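You operate a simulated robot arm through the tools that you are given. There is no shell and no other tool.

The job below is to be done with a simulated robot arm. You get a single attempt, and the scene is never put back.

JOB
Put things in order on the tailgate. At the end: the clear clip tube from the tailgate stands on top of the blue banded carton (marked "BOLTS"); the clear water bottle from the tailgate stands where the brown plug stood; the white cap stands on top of the sleeved belt; the brown plug stands where the white cap stood; whatever was shut is shut again. Leave all else as you found it, and nothing knocked over.

The check looks at the end state, three seconds after you hand in, the way a careful person would. Anything else that was tipped, shoved, dropped, spilled or broken makes it a failure. Lids that push on must go on centred and level and be pressed home; caps that screw on are set level and turned clockwise until they are tight.

ROBOT AND FRAMES
A 7-joint arm with a two-finger parallel gripper, fixed in place. Base frame: the origin is at the foot of the arm, x ahead of it, y to its left, z up; the work surface is at about z = 0.85. Units: m, rad, N and s.
With the tool pointing down near the work surface it reaches from about 0.3 to 0.7 m from the base axis. Its first joint turns from -1.152 to 1.152 rad. Payload 1.57 kg.
The TCP is the grasp point between the finger pads, 0.03 m short of the fingertips. In the tool frame z runs along the fingers and y along their closing line. The gripper opens to 0.11 m. The fingers are 0.024 m wide and 0.012 m thick; the gripper's body (0.048 by 0.112 m) begins 0.078 m behind the TCP.
Orientation is that of the tool frame in the base frame, as a unit quaternion [w, x, y, z]. With the fingers straight down and closing along the base's y, the tool's x points along the base's -x, its y along +y and its z along -z.

CONTROLS
- The arm moves only by the tool move_arm. Its argument "steps" is a list of rows, each a list of 3 entries, a list of its own where there are three numbers: the shift along the tool's x, y, z in m, then the turn, a rotation vector about the tool's x, y, z in rad, then the opening, from 0 (shut) to 1 (fully open). In form: [[[tx, ty, tz], [wx, wy, wz], claw], ...]. A call has 1 to 20 rows; each row shifts and turns the commanded pose from where the row before left it, along the tool's axes as they then stand. A row lasts 0.2 s, in which the tool goes at most 0.05 m and 0.15 rad; a call with a longer step from one row to the next is refused whole, and so is a gripper value outside its range. Where a pose cannot be reached the arm comes as near as it can. A force on the tool above 40 N (or 10 N above the force at the start of the call, whichever is more), or a blocked arm, ends the call early, and 0.2 s more pass. The fingers move at their own pace (about 0.108 m/s each) and stop on an object; they squeeze with about 32 N. The grip force told is the motor's: it shows also when the fingers shut on nothing. Time passes only in rows, and 0.2 s behind the last, so rows that do not move let the fingers close. The reply holds the time, the measured pose of the TCP, the force on the tool along the base axes, the opening and the grip force, in the units named above and with some noise, with the torque about the TCP (base axes, N m) and any sound that the robot's microphone picked up.
- Cameras (640 x 400 px; columns grow to the right, rows downward): "scene" is fixed at [0.175, -0.3987, 1.4034]; the picture's right is [0.60, -0.80, 0.00], its down [-0.55, -0.41, -0.73] and it looks along [0.58, 0.44, -0.69] (base axes); focal length 214 px, centre (320, 200). "wrist" rides on the gripper at [0.07, 0.016, -0.141] in the tool frame; the picture's right is [-0.23, 0.97, 0.00], its down [-0.86, -0.20, -0.48] and it looks along [-0.47, -0.11, 0.88] (tool axes); focal length 222 px, centre (320, 200). There is no depth. A picture from a camera that has moved, and an enlarged one, comes with that camera's place and axes in the base frame and with its lens. The place of the scene camera against the robot may be out by one fixed shift of up to 0.025 m in any direction.
- grab_frame(camera): a new picture of that camera. It takes no simulated time.
- close_up(camera, box): a new picture of the part [left, top, right, bottom] of that camera's present view, enlarged. It takes no simulated time.
- close_job(): hands the job in; it is judged then, once.

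Nothing tells you positions but the pictures and the camera data. Unless the task says otherwise, let go and move clear before handing in.

The tools are called after "Request:" as a command line: name --argument value ..., lists and objects as JSON in quotes. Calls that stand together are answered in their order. move_arm: Moves the arm, as the interface text tells. Its arguments: {"type":"object","properties":{"steps":{"type":"array","items":{"type":"array"}}},"required":["steps"]} The other tools are called the same way: grab_frame (camera) takes a picture; close_up (camera, box) takes an enlarged picture of a part of a camera's view; close_job () hands the job in.

At the start:

```text
clock: 0.0
position: [0.3238, -0.0926, 1.1988]
orientation: [0.001, 0.0, 1.0, 0.0]
ft_force: [0.1, -0.7, 0.5]
wrist_torque: [0.01, 0.0, 0.01]
width: 0.1098
gripper_force: 0.0
```

scene: 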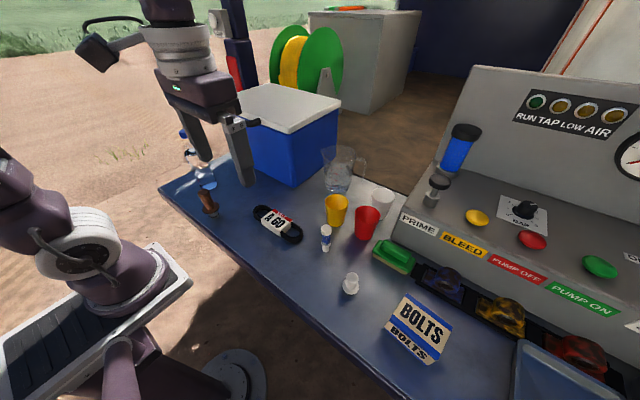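
wrist: 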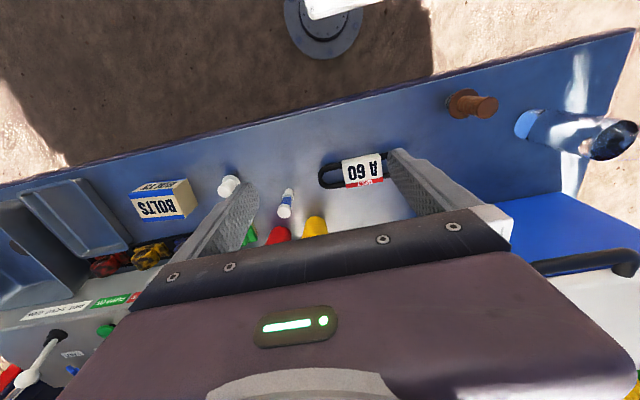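

I see a tailgate with a bottle, a brown plug, a sleeved belt (A 60), a small tube, a white cap, cups and the BOLTS carton. I'll take enlarged views first to identify and locate things.

Request:
close_up --camera "scene" --box '[160, 110, 320, 260]'

Request:
close_up --camera "scene" --box '[300, 140, 420, 300]'

Request:
close_up --camera "scene" --box '[360, 240, 640, 400]'

Request:
close_up --camera "wrist" --box '[400, 60, 640, 210]'

Request:
close_up --camera "wrist" --box '[120, 130, 400, 260]'

Request:
close_up --camera "scene" --box '[400, 110, 560, 230]'

```text
2.67 times, centred on (240, 185) of scene
camera zoom: at [0.175, -0.3987, 1.4034], right [0.6, -0.8, 0.0], down [-0.55, -0.41, -0.73], along [0.58, 0.44, -0.69], focal length 572 px, centre (533, 240)
```

zoom: 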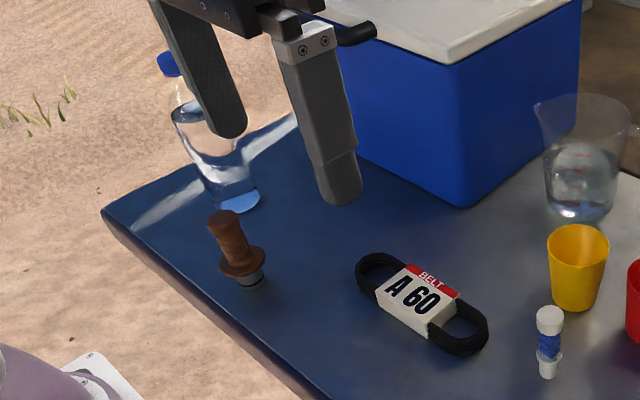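

```text
2.50 times, centred on (360, 220) of scene
camera zoom: at [0.175, -0.3987, 1.4034], right [0.6, -0.8, 0.0], down [-0.55, -0.41, -0.73], along [0.58, 0.44, -0.69], focal length 536 px, centre (220, 150)
```

zoom: 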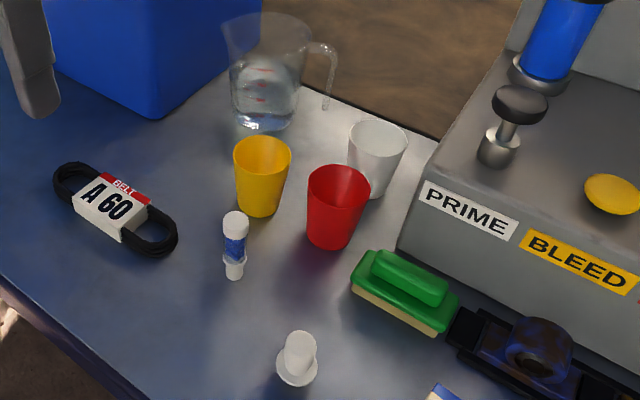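

```text
2.29 times, centred on (500, 320) of scene
camera zoom: at [0.175, -0.3987, 1.4034], right [0.6, -0.8, 0.0], down [-0.55, -0.41, -0.73], along [0.58, 0.44, -0.69], focal length 490 px, centre (-91, -74)
```

zoom: 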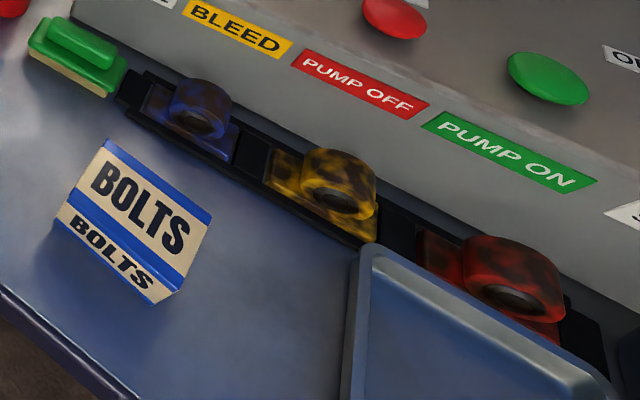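

```text
2.67 times, centred on (520, 135) of wrist
camera zoom: at [0.2534, -0.0764, 1.34], right [0.23, 0.97, 0.0], down [0.86, -0.2, 0.48], along [0.47, -0.11, -0.88], focal length 592 px, centre (-213, 373)
```

zoom: 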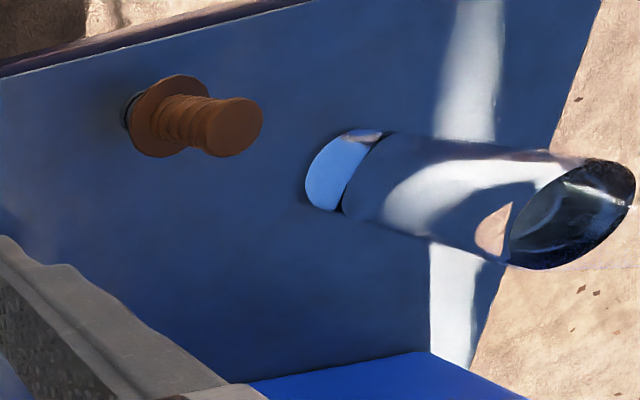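

```text
2.29 times, centred on (260, 195) of wrist
camera zoom: at [0.2534, -0.0764, 1.34], right [0.23, 0.97, 0.0], down [0.86, -0.2, 0.48], along [0.47, -0.11, -0.88], focal length 508 px, centre (457, 211)
```

zoom: 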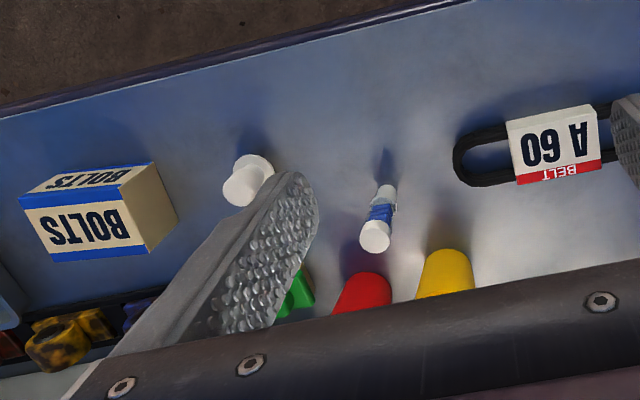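

```text
3.33 times, centred on (480, 170) of scene
camera zoom: at [0.175, -0.3987, 1.4034], right [0.6, -0.8, 0.0], down [-0.55, -0.41, -0.73], along [0.58, 0.44, -0.69], focal length 715 px, centre (-213, 300)
```

zoom: 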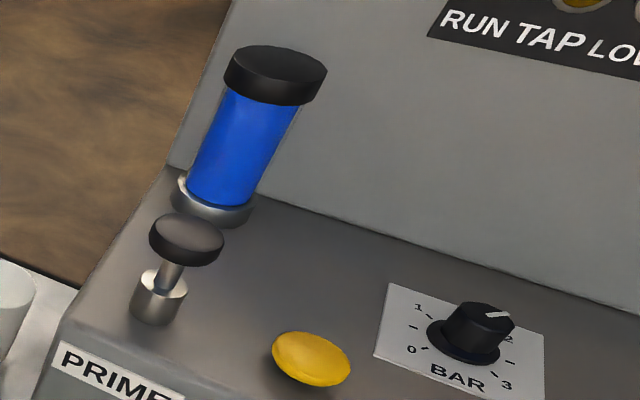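

The bottle is near (0.44, 0.34), the plug near (0.355, 0.18), the belt near (0.455, -0.02), the tube near (0.47, -0.21), and the cap near (0.44, -0.36). The carton is further right. I'll move the wrist camera forward and left for a better view.

Request:
move_arm --steps '[[[-0.03, 0.03, 0], [0, 0, 0], 1], [[-0.03, 0.03, 0], [0, 0, 0], 1], [[-0.03, 0.03, 0], [0, 0, 0], 1], [[-0.03, 0.03, 0], [0, 0, 0], 1], [[-0.03, 0.03, 0], [0, 0, 0], 1], [[0, 0.03, 0], [0, 0, 0], 1], [[0, 0, 0], [0, 0, 0], 1]]'

Request:
grab_frame --camera "wrist"

Request:
grab_frame --camera "scene"

```text
clock: 1.6
position: [0.4729, 0.0881, 1.1982]
orientation: [0.0, 0.0, 1.0, 0.001]
ft_force: [-1.1, -1.2, -0.2]
wrist_torque: [0.0, -0.01, 0.04]
width: 0.11
gripper_force: 0.1
```

```text
taken
camera wrist: at [0.4026, 0.1034, 1.3394], right [0.23, 0.97, 0.0], down [0.86, -0.2, 0.48], along [0.47, -0.11, -0.88], focal length 222 px, centre (320, 200)
```

wrist: 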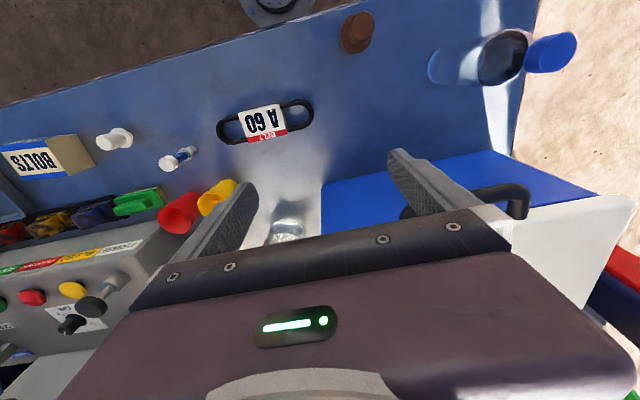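

```text
taken
```

scene: 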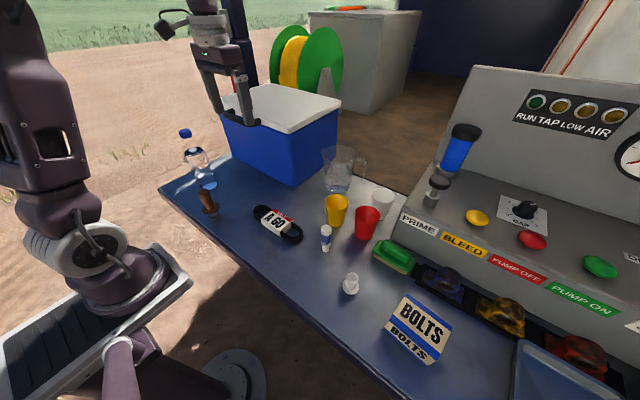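

Request:
close_up --camera "wrist" --box '[320, 0, 600, 160]'

Request:
close_up --camera "wrist" --box '[80, 80, 340, 240]'

Request:
close_up --camera "wrist" --box '[0, 110, 160, 210]'

Request:
close_up --camera "scene" --box '[150, 110, 310, 260]'

```text
2.29 times, centred on (460, 80) of wrist
camera zoom: at [0.4026, 0.1034, 1.3394], right [0.23, 0.97, 0.0], down [0.86, -0.2, 0.48], along [0.47, -0.11, -0.88], focal length 508 px, centre (0, 474)
```

zoom: 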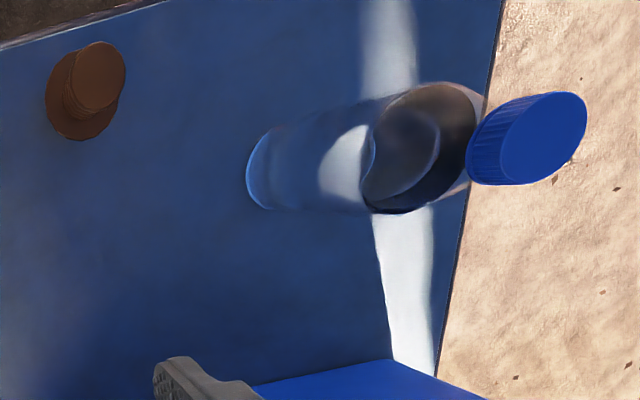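

```text
2.46 times, centred on (210, 160) of wrist
camera zoom: at [0.4026, 0.1034, 1.3394], right [0.23, 0.97, 0.0], down [0.86, -0.2, 0.48], along [0.47, -0.11, -0.88], focal length 547 px, centre (591, 298)
```

zoom: 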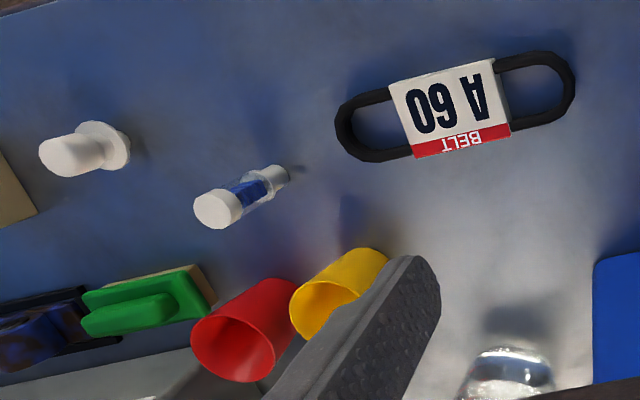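

```text
4.00 times, centred on (80, 160) of wrist
camera zoom: at [0.4026, 0.1034, 1.3394], right [0.23, 0.97, 0.0], down [0.86, -0.2, 0.48], along [0.47, -0.11, -0.88], focal length 888 px, centre (1280, 360)
```

zoom: 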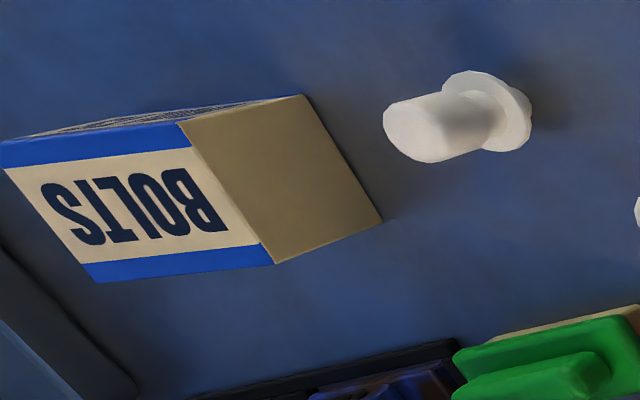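

```text
2.67 times, centred on (230, 185) of scene
camera zoom: at [0.175, -0.3987, 1.4034], right [0.6, -0.8, 0.0], down [-0.55, -0.41, -0.73], along [0.58, 0.44, -0.69], focal length 572 px, centre (560, 240)
```

zoom: 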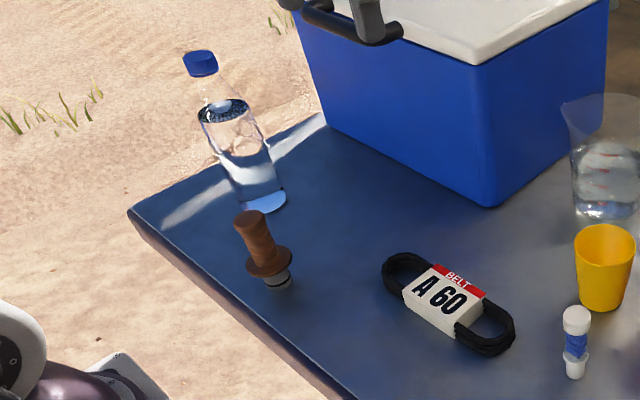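

Bottle: capped with blue, about 0.23 tall, at (0.437, 0.332). Plug: about 0.11 tall, at (0.356, 0.172). Next I'll look over the cap, tube and carton from closer in.

Request:
move_arm --steps '[[[0, -0.045, 0.01], [0, 0, 0], 0.7], [[0, -0.045, 0.01], [0, 0, 0], 0.7], [[0, -0.045, 0.01], [0, 0, 0], 0.7], [[0, -0.045, 0.01], [0, 0, 0], 0.7], [[0, -0.045, 0.01], [0, 0, 0], 0.7], [[0, -0.045, 0.01], [0, 0, 0], 0.7], [[0, -0.045, 0.01], [0, 0, 0], 0.7], [[0, -0.045, 0.01], [0, 0, 0], 0.7], [[0, -0.045, 0.01], [0, 0, 0], 0.7], [[0, -0.045, 0.01], [0, 0, 0], 0.7], [[0, 0, 0], [0, 0, 0], 0.7]]'

Request:
grab_frame --camera "wrist"

Request:
close_up --camera "wrist" --box '[80, 0, 400, 200]'

```text
clock: 4.0
position: [0.4734, -0.3613, 1.0976]
orientation: [0.0, -0.001, 1.0, 0.0]
ft_force: [-0.3, 0.9, -0.3]
wrist_torque: [0.01, 0.0, 0.04]
width: 0.0769
gripper_force: 0.0
```

```text
taken
camera wrist: at [0.4026, -0.3449, 1.2386], right [0.23, 0.97, 0.0], down [0.86, -0.2, 0.48], along [0.47, -0.11, -0.88], focal length 222 px, centre (320, 200)
```

wrist: 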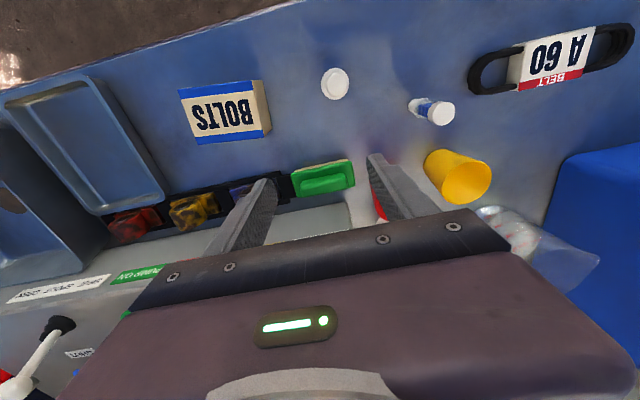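

```text
2.00 times, centred on (240, 100) of wrist
camera zoom: at [0.4026, -0.3449, 1.2386], right [0.23, 0.97, 0.0], down [0.86, -0.2, 0.48], along [0.47, -0.11, -0.88], focal length 444 px, centre (480, 400)
```

zoom: 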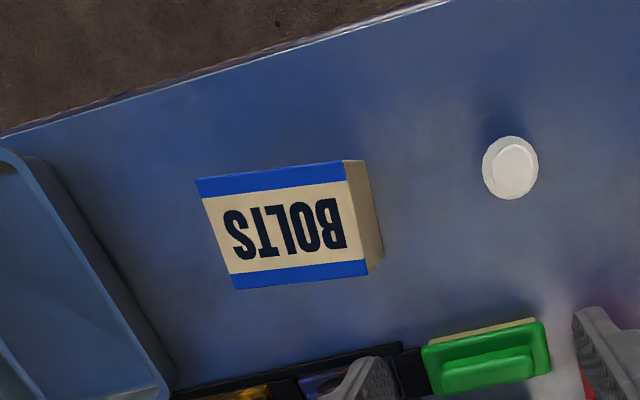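

The cap is at about (0.415, -0.325), roughly 0.054 tall. The carton top is centred at (0.414, -0.484), z about 0.913. I'll move over the cap and check alignment before descending.

Request:
move_arm --steps '[[[0.03, 0.018, 0.02], [0, 0, 0], 0.7], [[0.0284, 0.0183, 0.03], [0, 0, 0], 0.7], [[0, 0, 0.04], [0, 0, 0], 0.7], [[0, 0, 0.04], [0, 0, 0], 0.7], [[0, 0, 0], [0, 0, 0], 0.7]]'

Request:
grab_frame --camera "wrist"

Request:
close_up --camera "scene" --box '[270, 180, 470, 330]'

```text
clock: 5.2
position: [0.4149, -0.3247, 0.9692]
orientation: [0.0, 0.001, 1.0, 0.0]
ft_force: [-0.6, 0.2, 0.0]
wrist_torque: [0.0, 0.0, 0.0]
width: 0.0771
gripper_force: 0.1
```

```text
taken
camera wrist: at [0.3453, -0.3082, 1.1115], right [0.23, 0.97, 0.0], down [0.86, -0.2, 0.48], along [0.47, -0.11, -0.88], focal length 222 px, centre (320, 200)
```

wrist: 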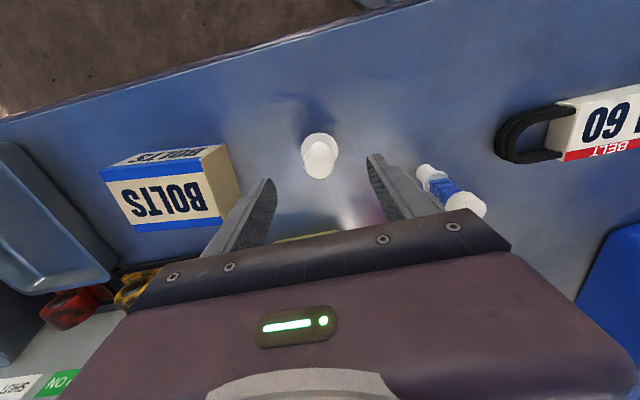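

```text
2.67 times, centred on (370, 255) of scene
camera zoom: at [0.175, -0.3987, 1.4034], right [0.6, -0.8, 0.0], down [-0.55, -0.41, -0.73], along [0.58, 0.44, -0.69], focal length 572 px, centre (187, 53)
```

zoom: 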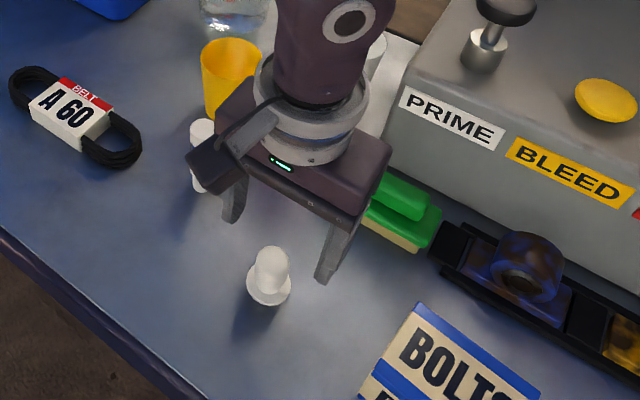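

The cap is centred under the gripper within a couple of millimetres. I'll descend and grip it.

Request:
move_arm --steps '[[[0, 0, 0.03], [0, 0, 0], 0.7], [[-0.001, -0.001, 0.03], [0, 0, 0], 0.7], [[0, 0, 0.015], [0, 0, 0], 0.7], [[0, 0, 0], [0, 0, 0], 0.7]]'

Request:
close_up --camera "wrist" --box '[220, 100, 420, 225]'

Request:
close_up --camera "scene" --box '[310, 240, 410, 320]'

```text
clock: 6.2
position: [0.4173, -0.3261, 0.8949]
orientation: [0.0, -0.001, 1.0, 0.0]
ft_force: [0.1, 1.0, -0.7]
wrist_torque: [-0.01, -0.01, -0.01]
width: 0.0771
gripper_force: 0.0
```

```text
3.20 times, centred on (320, 162) of wrist
camera zoom: at [0.3474, -0.3104, 1.0353], right [0.23, 0.97, 0.0], down [0.86, -0.2, 0.48], along [0.47, -0.11, -0.88], focal length 711 px, centre (320, 320)
```

zoom: 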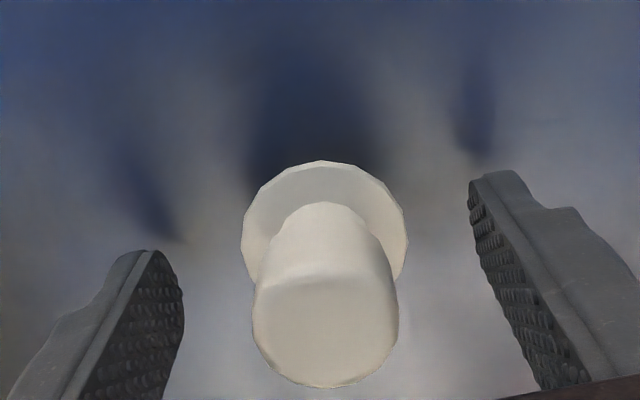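

```text
5.00 times, centred on (360, 280) of scene
camera zoom: at [0.175, -0.3987, 1.4034], right [0.6, -0.8, 0.0], down [-0.55, -0.41, -0.73], along [0.58, 0.44, -0.69], focal length 1072 px, centre (120, -200)
```

zoom: 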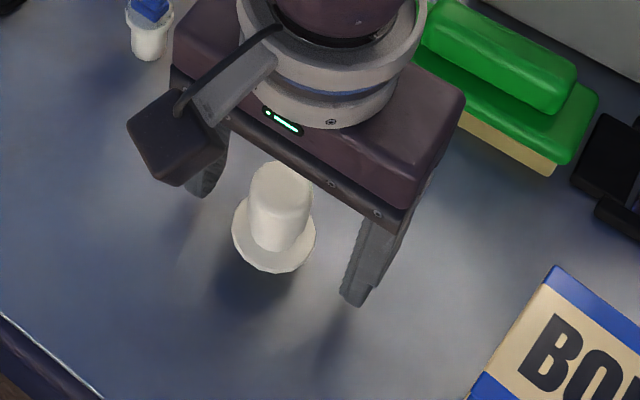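

The cap stands centred between the fingers at (0.4175, -0.3257). I'll close on it.

Request:
move_arm --steps '[[[0, 0, 0], [0, 0, 0], 0.4], [[0, 0, 0], [0, 0, 0], 0.2], [[0, 0, 0], [0, 0, 0], 0.1], [[0, 0, 0], [0, 0, 0], 0.1]]'

Request:
close_up --camera "wrist" --box '[220, 100, 420, 225]'

```text
clock: 7.2
position: [0.4178, -0.326, 0.8948]
orientation: [-0.001, 0.0, 1.0, 0.001]
ft_force: [0.6, -0.1, 0.7]
wrist_torque: [-0.01, 0.03, -0.02]
width: 0.0392
gripper_force: 32.2
```

```text
3.20 times, centred on (320, 162) of wrist
camera zoom: at [0.3474, -0.3104, 1.0355], right [0.23, 0.97, 0.0], down [0.86, -0.2, 0.48], along [0.47, -0.11, -0.88], focal length 711 px, centre (320, 320)
```

zoom: 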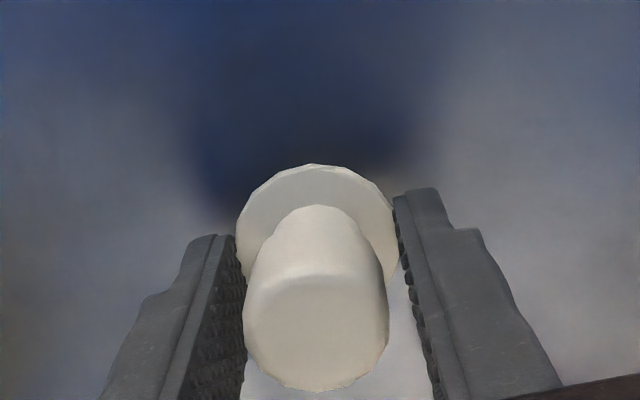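

The fingers stopped at 0.039 wide, so they seem to be holding near the flange. I'll lift gently to see whether it comes along level.

Request:
move_arm --steps '[[[0, 0, -0.005], [0, 0, 0], 0.1], [[0, 0, -0.01], [0, 0, 0], 0.1], [[0, 0, -0.015], [0, 0, 0], 0.1], [[0, 0, 0], [0, 0, 0], 0.1]]'

Request:
close_up --camera "wrist" --box '[220, 100, 420, 225]'

Request:
close_up --camera "scene" --box '[310, 240, 410, 320]'

```text
clock: 8.2
position: [0.4158, -0.3283, 0.9251]
orientation: [0.0, 0.0, 1.0, -0.001]
ft_force: [0.7, 0.4, 0.0]
wrist_torque: [0.04, 0.01, -0.01]
width: 0.0392
gripper_force: 32.1
```

```text
3.20 times, centred on (320, 162) of wrist
camera zoom: at [0.3465, -0.3121, 1.0654], right [0.23, 0.97, 0.0], down [0.86, -0.2, 0.48], along [0.47, -0.11, -0.88], focal length 711 px, centre (320, 320)
```

zoom: 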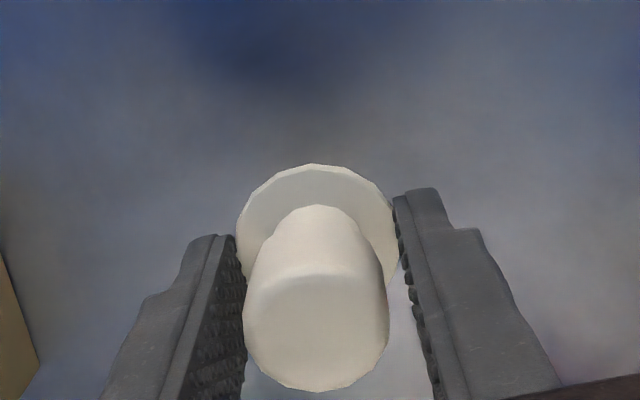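

```text
5.00 times, centred on (360, 280) of scene
camera zoom: at [0.175, -0.3987, 1.4034], right [0.6, -0.8, 0.0], down [-0.55, -0.41, -0.73], along [0.58, 0.44, -0.69], focal length 1072 px, centre (120, -200)
```

zoom: 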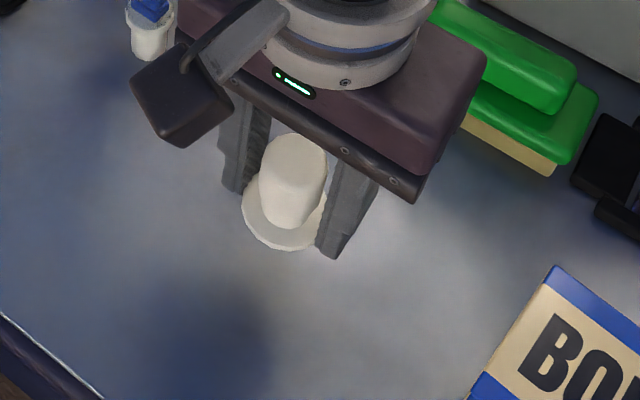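

The cap lifted cleanly and level, held by the flange. I'll carry it to the far side of the belt so the camera can see the sleeve straight down.

Request:
move_arm --steps '[[[0, 0, -0.04], [0, 0, 0], 0.1], [[0, 0, -0.04], [0, 0, 0], 0.1], [[0, 0.02, -0.04], [0, 0, 0], 0.1], [[-0.01, 0.036, -0.02], [0, 0, 0], 0.1], [[-0.013, 0.036, -0.015], [0, 0, 0], 0.1], [[-0.013, 0.036, 0], [0, 0, 0], 0.1], [[-0.013, 0.036, 0], [0, 0, 0], 0.1], [[-0.013, 0.036, 0], [0, 0, 0], 0.1], [[-0.013, 0.036, 0], [0, 0, 0], 0.1], [[-0.013, 0.036, 0], [0, 0, 0], 0.1], [[-0.013, 0.036, 0], [0, 0, 0], 0.1], [[0, 0, 0], [0, 0, 0], 0.1], [[0, 0, 0], [0, 0, 0], 0.1]]'

Request:
grab_frame --camera "wrist"

Request:
close_up --camera "wrist" --box '[200, 0, 440, 150]'

```text
clock: 11.0
position: [0.5168, -0.018, 1.0789]
orientation: [0.0, 0.0, 1.0, 0.0]
ft_force: [0.2, -0.9, -0.3]
wrist_torque: [0.03, 0.01, -0.04]
width: 0.0389
gripper_force: 31.5
```

```text
taken
camera wrist: at [0.4466, -0.0029, 1.2217], right [0.23, 0.97, 0.0], down [0.86, -0.2, 0.48], along [0.47, -0.11, -0.88], focal length 222 px, centre (320, 200)
```

wrist: 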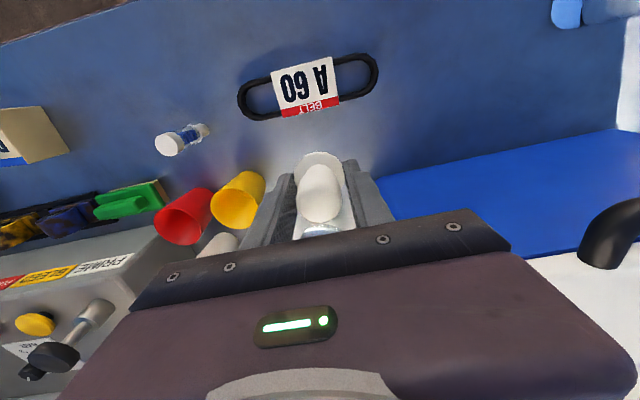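

```text
2.67 times, centred on (320, 75) of wrist
camera zoom: at [0.4466, -0.0029, 1.2217], right [0.23, 0.97, 0.0], down [0.86, -0.2, 0.48], along [0.47, -0.11, -0.88], focal length 592 px, centre (320, 533)
```

zoom: 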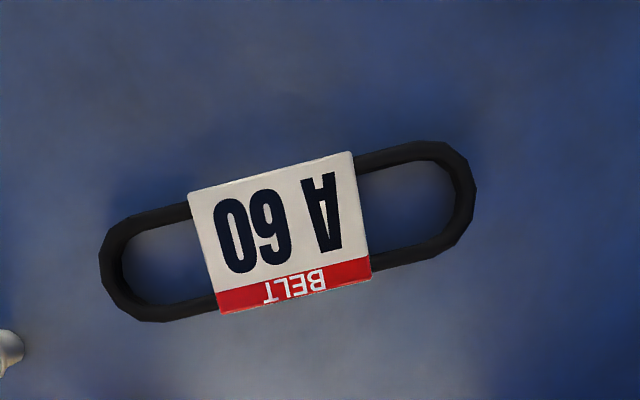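

The sleeve's top is centred at (0.452, -0.0247), z about 0.877. I'll bring the cap over it and down to just above.

Request:
move_arm --steps '[[[0.022, -0.0017, 0.02], [0, 0, 0], 0.1], [[0.022, -0.0017, 0.03], [0, 0, 0], 0.1], [[0.0225, -0.0017, 0.03], [0, 0, 0], 0.1], [[0, 0, 0.03], [0, 0, 0], 0.1], [[0, 0, 0.025], [0, 0, 0], 0.1], [[0, 0, 0.008], [0, 0, 0], 0.1], [[0, 0, 0], [0, 0, 0], 0.1]]'

Request:
grab_frame --camera "wrist"

Request:
close_up --camera "scene" --box '[220, 170, 340, 260]'

```text
clock: 12.6
position: [0.4514, -0.0245, 0.9358]
orientation: [0.0, -0.001, 1.0, 0.0]
ft_force: [0.9, -0.3, -0.7]
wrist_torque: [0.0, -0.03, -0.02]
width: 0.0389
gripper_force: 32.0
```

```text
taken
camera wrist: at [0.3802, -0.0075, 1.0771], right [0.23, 0.97, 0.0], down [0.86, -0.2, 0.48], along [0.47, -0.11, -0.88], focal length 222 px, centre (320, 200)
```

wrist: 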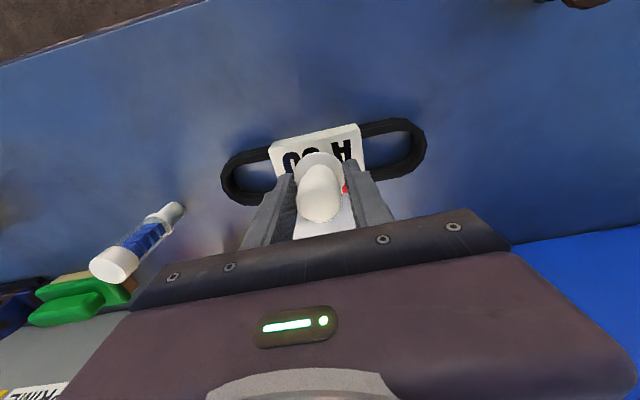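

```text
4.44 times, centred on (280, 215) of scene
camera zoom: at [0.175, -0.3987, 1.4034], right [0.6, -0.8, 0.0], down [-0.55, -0.41, -0.73], along [0.58, 0.44, -0.69], focal length 953 px, centre (498, 133)
```

zoom: 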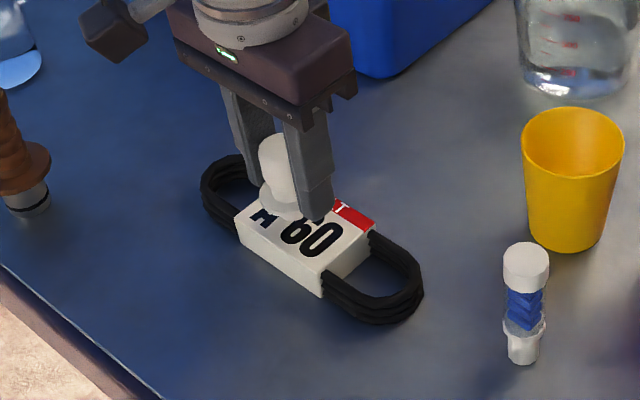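

The cap hovers just above the sleeve. I'll descend in small steps until it touches.

Request:
move_arm --steps '[[[0, 0, 0.004], [0, 0, 0], 0.1], [[0, 0, 0.003], [0, 0, 0], 0.1], [[0, 0, 0.002], [0, 0, 0], 0.1], [[0, 0, 0], [0, 0, 0], 0.1]]'

Request:
close_up --camera "scene" --box '[240, 180, 310, 250]'

```text
clock: 13.6
position: [0.4513, -0.0244, 0.9252]
orientation: [0.001, 0.0, 1.0, 0.001]
ft_force: [-0.1, -0.7, -1.4]
wrist_torque: [-0.01, 0.01, 0.0]
width: 0.0389
gripper_force: 31.9
```

```text
5.71 times, centred on (275, 215) of scene
camera zoom: at [0.175, -0.3987, 1.4034], right [0.6, -0.8, 0.0], down [-0.55, -0.41, -0.73], along [0.58, 0.44, -0.69], focal length 1226 px, centre (577, 114)
```

zoom: 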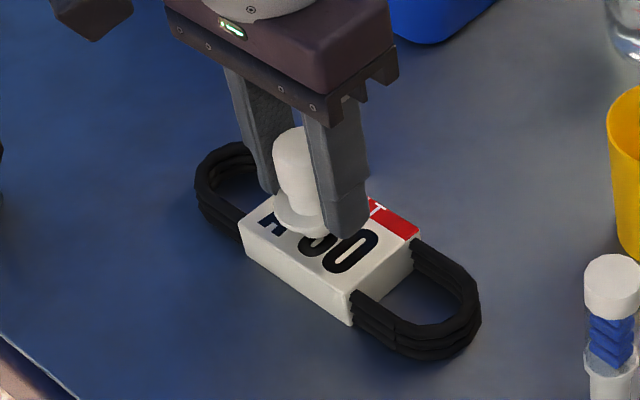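

I want a closer check of the lateral alignment before touching down.

Request:
close_up --camera "scene" --box '[260, 195, 300, 225]'

Request:
close_up --camera "wrist" --box '[240, 100, 400, 220]'

```text
13.33 times, centred on (280, 210) of scene
camera zoom: at [0.175, -0.3987, 1.4034], right [0.6, -0.8, 0.0], down [-0.55, -0.41, -0.73], along [0.58, 0.44, -0.69], focal length 2860 px, centre (853, 67)
```

zoom: 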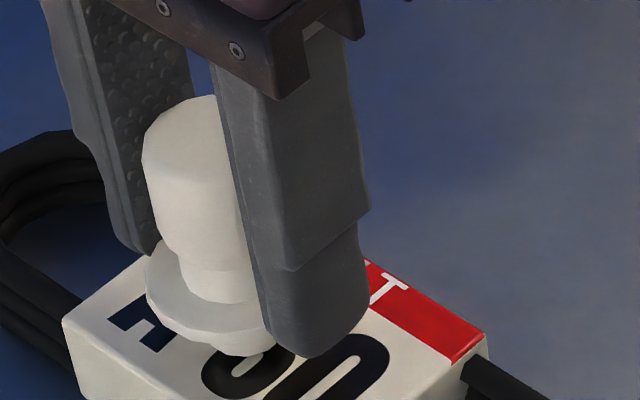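

```text
3.33 times, centred on (320, 160) of wrist
camera zoom: at [0.3803, -0.0074, 1.0677], right [0.23, 0.97, 0.0], down [0.86, -0.2, 0.48], along [0.47, -0.11, -0.88], focal length 740 px, centre (320, 333)
```

zoom: 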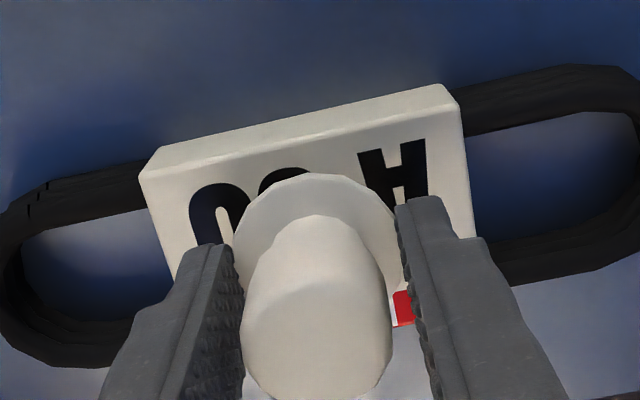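

Both views agree with the cap hovering nearly centred, so I'll keep descending in small steps to contact.

Request:
move_arm --steps '[[[0, 0, 0.002], [0, 0, 0], 0.1], [[0, 0, 0.002], [0, 0, 0], 0.1], [[0, 0, 0], [0, 0, 0], 0.1]]'

Request:
close_up --camera "scene" --box '[260, 195, 300, 225]'

```text
clock: 14.4
position: [0.4504, -0.0238, 0.9226]
orientation: [0.0, 0.0, 1.0, 0.0]
ft_force: [-0.3, 0.6, 4.0]
wrist_torque: [-0.04, 0.01, -0.03]
width: 0.0387
gripper_force: 32.0
```

```text
13.33 times, centred on (280, 210) of scene
camera zoom: at [0.1749, -0.3987, 1.4034], right [0.6, -0.8, 0.0], down [-0.55, -0.41, -0.73], along [0.58, 0.44, -0.69], focal length 2860 px, centre (853, 67)
```

zoom: 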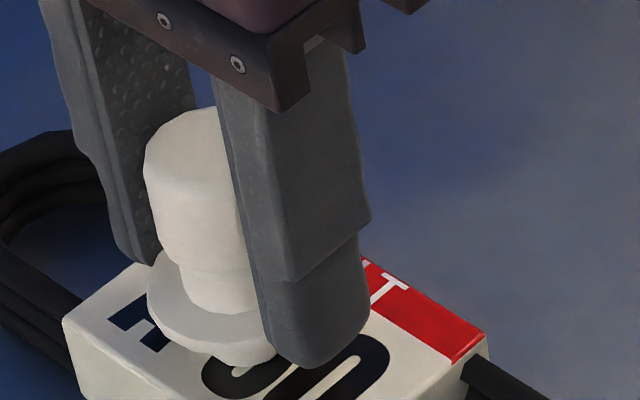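

Contact: about 4 N at z = 0.9226, with the flange well inside the sleeve outline. I'll release and lift straight up.

Request:
move_arm --steps '[[[0, 0, 0], [0, 0, 0], 0.45], [[0, 0, 0], [0, 0, 0], 0.6], [[0, 0, 0], [0, 0, 0], 0.7], [[0, 0, -0.02], [0, 0, 0], 0.7], [[0, 0, -0.04], [0, 0, 0], 0.7], [[0, 0, -0.04], [0, 0, 0], 0.7], [[-0.03, 0, -0.04], [0, 0, 0], 0.7], [[-0.03, 0, 0], [0, 0, 0], 0.7], [[0, 0, 0], [0, 0, 0], 0.7]]'

Request:
grab_frame --camera "wrist"

Request:
close_up --camera "scene" --box '[240, 180, 320, 240]'

Request:
close_up --camera "wrist" --box '[240, 0, 400, 120]'

```text
clock: 16.4
position: [0.5105, -0.0235, 1.0626]
orientation: [0.0, 0.0, 1.0, 0.0]
ft_force: [0.3, -0.2, 0.0]
wrist_torque: [0.01, 0.03, 0.01]
width: 0.0772
gripper_force: 0.0
```

```text
taken
camera wrist: at [0.4397, -0.0075, 1.2038], right [0.23, 0.97, 0.0], down [0.86, -0.2, 0.48], along [0.47, -0.11, -0.88], focal length 222 px, centre (320, 200)
```

wrist: 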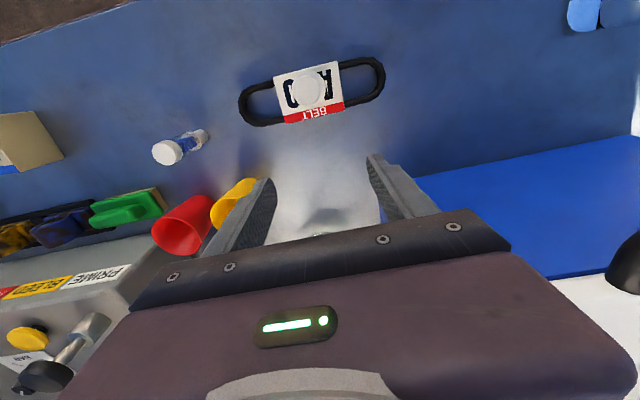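

```text
6.67 times, centred on (280, 210) of scene
camera zoom: at [0.175, -0.3987, 1.4034], right [0.6, -0.8, 0.0], down [-0.55, -0.41, -0.73], along [0.58, 0.44, -0.69], focal length 1430 px, centre (587, 133)
```

zoom: 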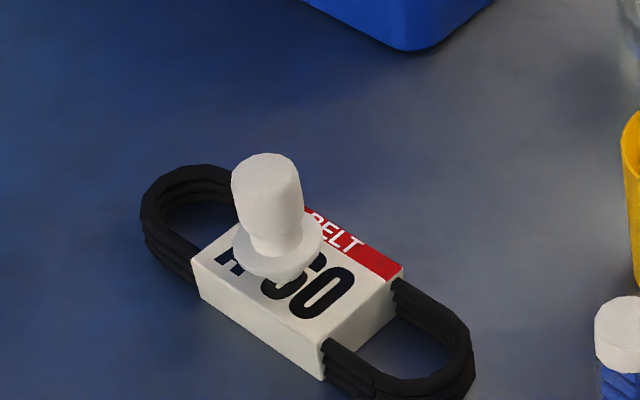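

```text
3.33 times, centred on (320, 60) of wrist
camera zoom: at [0.4397, -0.0075, 1.2038], right [0.23, 0.97, 0.0], down [0.86, -0.2, 0.48], along [0.47, -0.11, -0.88], focal length 740 px, centre (320, 667)
```

zoom: 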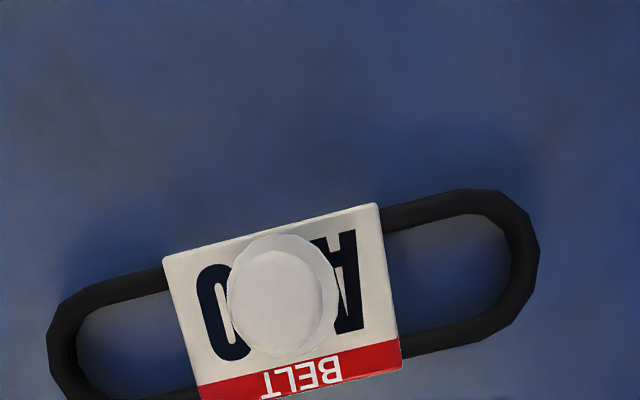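

The cap stands level, well inside the sleeve. Next is the brown plug: I'll move so the camera looks straight down on it.

Request:
move_arm --steps '[[[0.018, 0.038, -0.01], [0, 0, 0], 0.7], [[0.018, 0.038, -0.01], [0, 0, 0], 0.7], [[0.018, 0.038, -0.01], [0, 0, 0], 0.7], [[0.018, 0.038, -0.01], [0, 0, 0], 0.7], [[0.018, 0.038, 0], [0, 0, 0], 0.7], [[0, 0, 0], [0, 0, 0], 0.7]]'

Request:
grab_frame --camera "wrist"

Request:
close_up --camera "wrist" --box '[240, 20, 400, 140]'

Request:
close_up --camera "scene" --box '[180, 160, 240, 230]'

```text
clock: 17.8
position: [0.4178, 0.1673, 1.1049]
orientation: [0.0, -0.001, 1.0, -0.001]
ft_force: [0.1, 1.0, -1.0]
wrist_torque: [-0.05, 0.0, -0.02]
width: 0.0769
gripper_force: 0.1
```

```text
taken
camera wrist: at [0.3477, 0.1836, 1.2454], right [0.23, 0.97, 0.0], down [0.86, -0.2, 0.48], along [0.47, -0.11, -0.88], focal length 222 px, centre (320, 200)
```

wrist: 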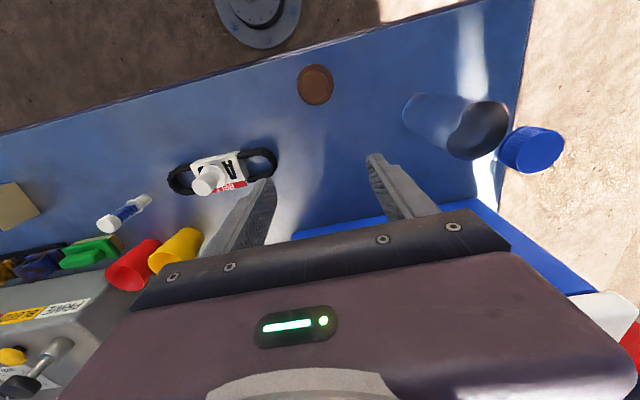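

```text
3.33 times, centred on (320, 80) of wrist
camera zoom: at [0.3477, 0.1836, 1.2454], right [0.23, 0.97, 0.0], down [0.86, -0.2, 0.48], along [0.47, -0.11, -0.88], focal length 740 px, centre (320, 600)
```

zoom: 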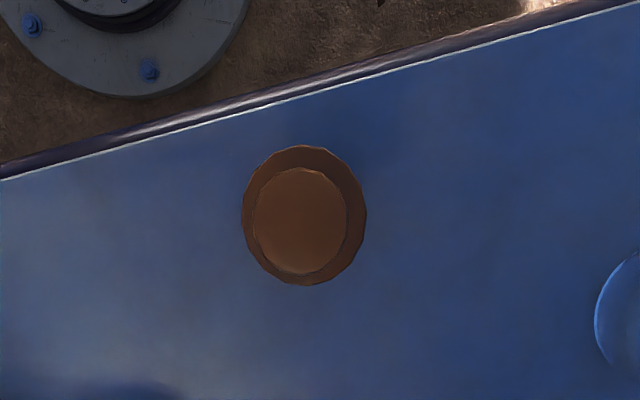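

```text
5.71 times, centred on (210, 195) of scene
camera zoom: at [0.175, -0.3987, 1.4034], right [0.6, -0.8, 0.0], down [-0.55, -0.41, -0.73], along [0.58, 0.44, -0.69], focal length 1226 px, centre (949, 229)
```

zoom: 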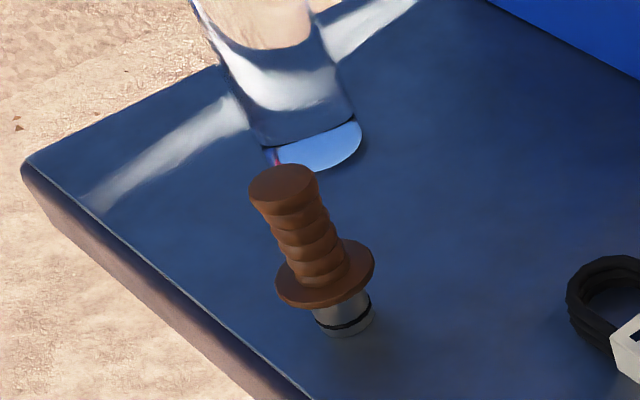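

The plug is at (0.354, 0.175), top at about 0.959 and flange at about 0.893. I'll go above it, descend so the tips stay clear of the flange, and check.

Request:
move_arm --steps '[[[0.032, 0.0035, 0], [0, 0, 0], 0.7], [[0.0315, 0.0035, 0.03], [0, 0, 0], 0.7], [[0, 0, 0.04], [0, 0, 0], 0.7], [[0, 0, 0.04], [0, 0, 0], 0.7], [[0, 0, 0.04], [0, 0, 0], 0.7], [[0, 0, 0.018], [0, 0, 0], 0.7], [[0, 0, 0], [0, 0, 0], 0.7]]'

Request:
close_up --camera "wrist" --box '[220, 100, 420, 225]'

Request:
close_up --camera "scene" --box '[160, 150, 260, 230]'

```text
clock: 19.4
position: [0.3582, 0.1732, 0.935]
orientation: [0.0, 0.0, 1.0, 0.0]
ft_force: [1.2, 0.6, -0.7]
wrist_torque: [-0.02, -0.03, 0.01]
width: 0.0769
gripper_force: 0.1
```

```text
3.20 times, centred on (320, 162) of wrist
camera zoom: at [0.2877, 0.1907, 1.0763], right [0.23, 0.97, 0.0], down [0.86, -0.2, 0.48], along [0.47, -0.11, -0.88], focal length 711 px, centre (320, 320)
```

zoom: 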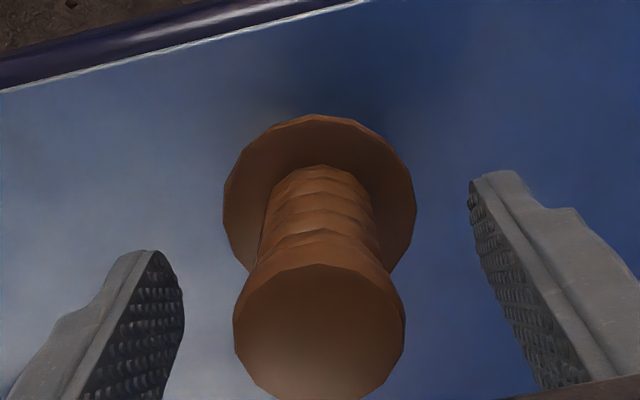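

```text
5.00 times, centred on (210, 190) of scene
camera zoom: at [0.175, -0.3987, 1.4034], right [0.6, -0.8, 0.0], down [-0.55, -0.41, -0.73], along [0.58, 0.44, -0.69], focal length 1072 px, centre (870, 250)
```

zoom: 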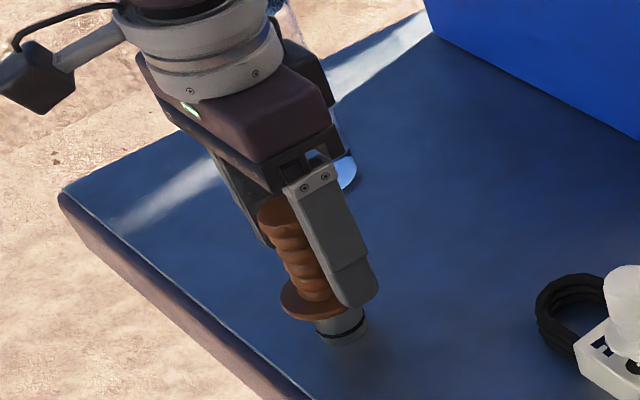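

The plug sits about 5 mm nearer the base than the TCP, so I'll shift and then grip.

Request:
move_arm --steps '[[[0.005, 0.001, 0], [0, 0, 0], 0.7], [[0, 0, 0], [0, 0, 0], 0.7]]'

Request:
close_up --camera "wrist" --box '[220, 100, 420, 225]'

```text
clock: 20.0
position: [0.352, 0.1747, 0.9341]
orientation: [0.0, 0.0, 1.0, 0.0]
ft_force: [0.6, 0.2, 0.1]
wrist_torque: [-0.02, 0.0, -0.01]
width: 0.077
gripper_force: 0.1
```

```text
3.20 times, centred on (320, 162) of wrist
camera zoom: at [0.2823, 0.1908, 1.0766], right [0.23, 0.97, 0.0], down [0.86, -0.2, 0.48], along [0.47, -0.11, -0.88], focal length 711 px, centre (320, 320)
```

zoom: 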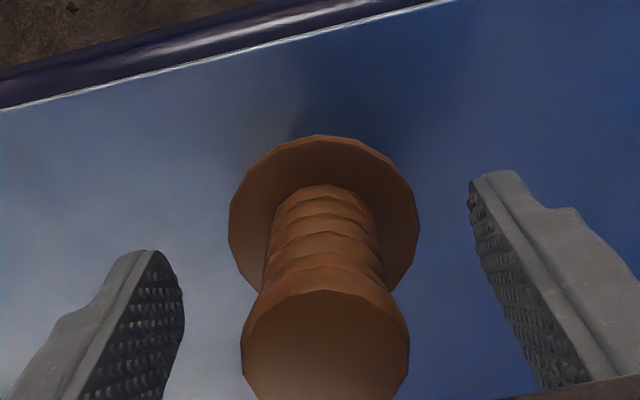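

Aligned; I'll grip and lift a little.

Request:
move_arm --steps '[[[0, 0, 0], [0, 0, 0], 0.4], [[0, 0, 0], [0, 0, 0], 0.1], [[0, 0, 0], [0, 0, 0], 0.1], [[0, 0, 0], [0, 0, 0], 0.1]]'

Request:
close_up --camera "wrist" --box '[220, 100, 420, 225]'

Request:
close_up --camera "scene" --box '[160, 150, 260, 230]'

```text
clock: 21.0
position: [0.3533, 0.1744, 0.9356]
orientation: [0.0, -0.001, 1.0, 0.0]
ft_force: [-0.3, 0.6, 0.4]
wrist_torque: [0.01, 0.0, -0.01]
width: 0.0319
gripper_force: 32.3
```

```text
3.20 times, centred on (320, 162) of wrist
camera zoom: at [0.2823, 0.1908, 1.0767], right [0.23, 0.97, 0.0], down [0.86, -0.2, 0.48], along [0.47, -0.11, -0.88], focal length 711 px, centre (320, 320)
```

zoom: 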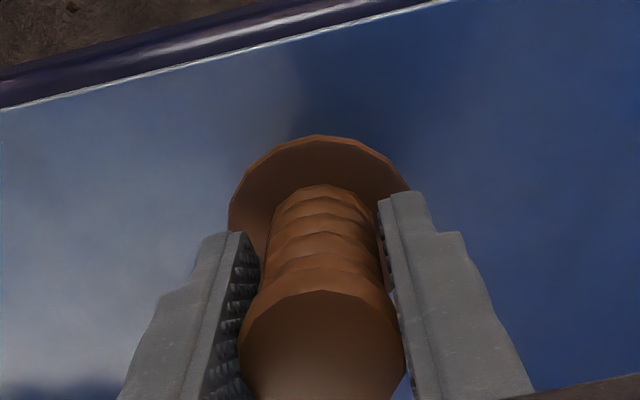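

```text
5.00 times, centred on (210, 190) of scene
camera zoom: at [0.175, -0.3987, 1.4034], right [0.6, -0.8, 0.0], down [-0.55, -0.41, -0.73], along [0.58, 0.44, -0.69], focal length 1072 px, centre (870, 250)
```

zoom: 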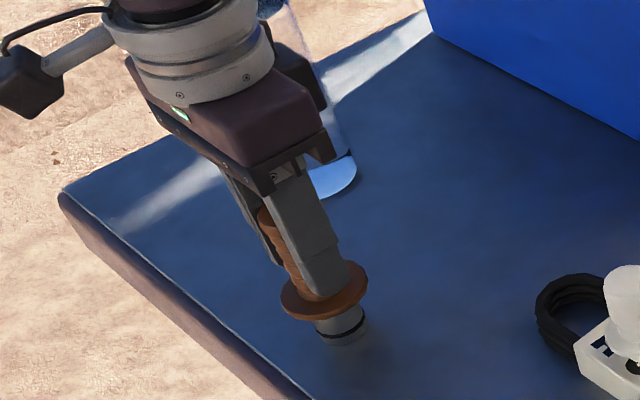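

The plug is gripped at 0.032 wide. I'll lift it and carry it at height to above the cap's old spot (0.418, -0.326).

Request:
move_arm --steps '[[[0, 0, -0.02], [0, 0, 0], 0.1], [[0, 0, -0.04], [0, 0, 0], 0.1], [[0, 0, -0.045], [0, 0, 0], 0.1], [[0, 0, -0.045], [0, 0, 0], 0.1], [[-0.0054, -0.042, 0], [0, 0, 0], 0.1], [[-0.0054, -0.042, 0], [0, 0, 0], 0.1], [[-0.0054, -0.042, 0], [0, 0, 0], 0.1], [[-0.0054, -0.042, 0], [0, 0, 0], 0.1], [[-0.0054, -0.042, 0], [0, 0, 0], 0.1], [[-0.0054, -0.042, 0], [0, 0, 0], 0.1], [[-0.0054, -0.042, 0], [0, 0, 0], 0.1], [[-0.0054, -0.042, 0], [0, 0, 0], 0.1], [[-0.0054, -0.042, 0], [0, 0, 0], 0.1], [[-0.0054, -0.042, 0], [0, 0, 0], 0.1], [[-0.0054, -0.042, 0], [0, 0, 0], 0.1], [[-0.005, -0.038, 0], [0, 0, 0], 0.1], [[0, 0, 0], [0, 0, 0], 0.1], [[0, 0, 0], [0, 0, 0], 0.1]]'

Request:
grab_frame --camera "wrist"

Request:
grab_frame --camera "scene"

```text
clock: 24.8
position: [0.4155, -0.3259, 1.0841]
orientation: [0.0, 0.0, 1.0, 0.0]
ft_force: [0.2, -0.5, -1.1]
wrist_torque: [-0.05, 0.0, 0.02]
width: 0.0319
gripper_force: 32.1
```

```text
taken
camera wrist: at [0.3448, -0.309, 1.2256], right [0.23, 0.97, 0.0], down [0.86, -0.2, 0.48], along [0.47, -0.11, -0.88], focal length 222 px, centre (320, 200)
```

wrist: 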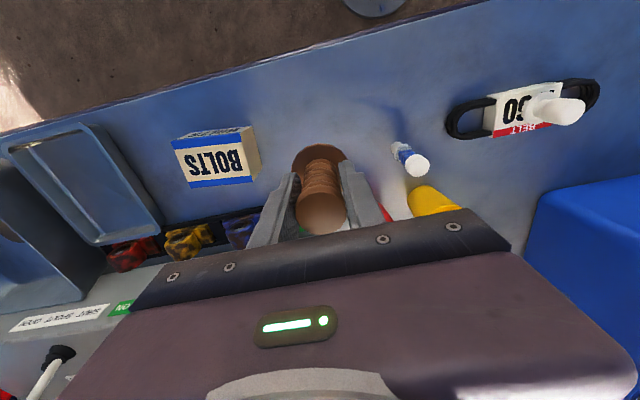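

```text
taken
```

scene: 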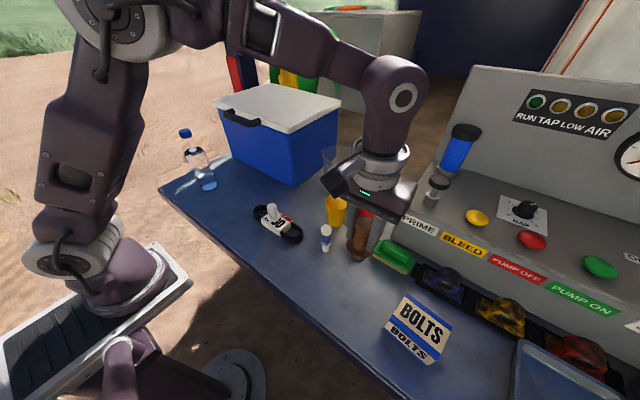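

I'm above the old cap spot with the plug held upright. I'll descend to about 1 cm above the surface.

Request:
move_arm --steps '[[[-0.002, 0, 0.03], [0, 0, 0], 0.1], [[0, 0, 0.04], [0, 0, 0], 0.1], [[0, 0, 0.04], [0, 0, 0], 0.1], [[0, 0, 0.03], [0, 0, 0], 0.1], [[0, 0, 0], [0, 0, 0], 0.1], [[0, 0, 0], [0, 0, 0], 0.1]]'

Request:
close_up --camera "scene" --box '[310, 220, 410, 320]'

Request:
close_up --camera "wrist" --box '[220, 100, 420, 225]'

```text
clock: 26.2
position: [0.4186, -0.326, 0.9421]
orientation: [-0.001, 0.0, 1.0, 0.0]
ft_force: [-0.6, 0.0, -1.1]
wrist_torque: [0.02, 0.01, 0.0]
width: 0.0316
gripper_force: 31.9
```

```text
4.00 times, centred on (360, 270) of scene
camera zoom: at [0.175, -0.3988, 1.4034], right [0.6, -0.8, 0.0], down [-0.55, -0.41, -0.73], along [0.58, 0.44, -0.69], focal length 858 px, centre (160, -80)
```

zoom: 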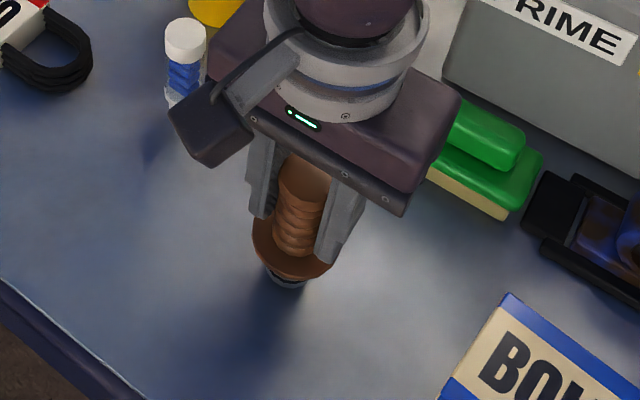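

```text
3.20 times, centred on (320, 162) of wrist
camera zoom: at [0.3489, -0.3104, 1.0843], right [0.23, 0.97, 0.0], down [0.86, -0.2, 0.48], along [0.47, -0.11, -0.88], focal length 711 px, centre (320, 320)
```

zoom: 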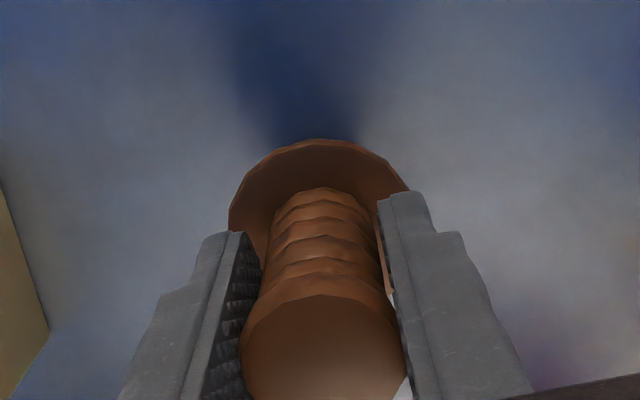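

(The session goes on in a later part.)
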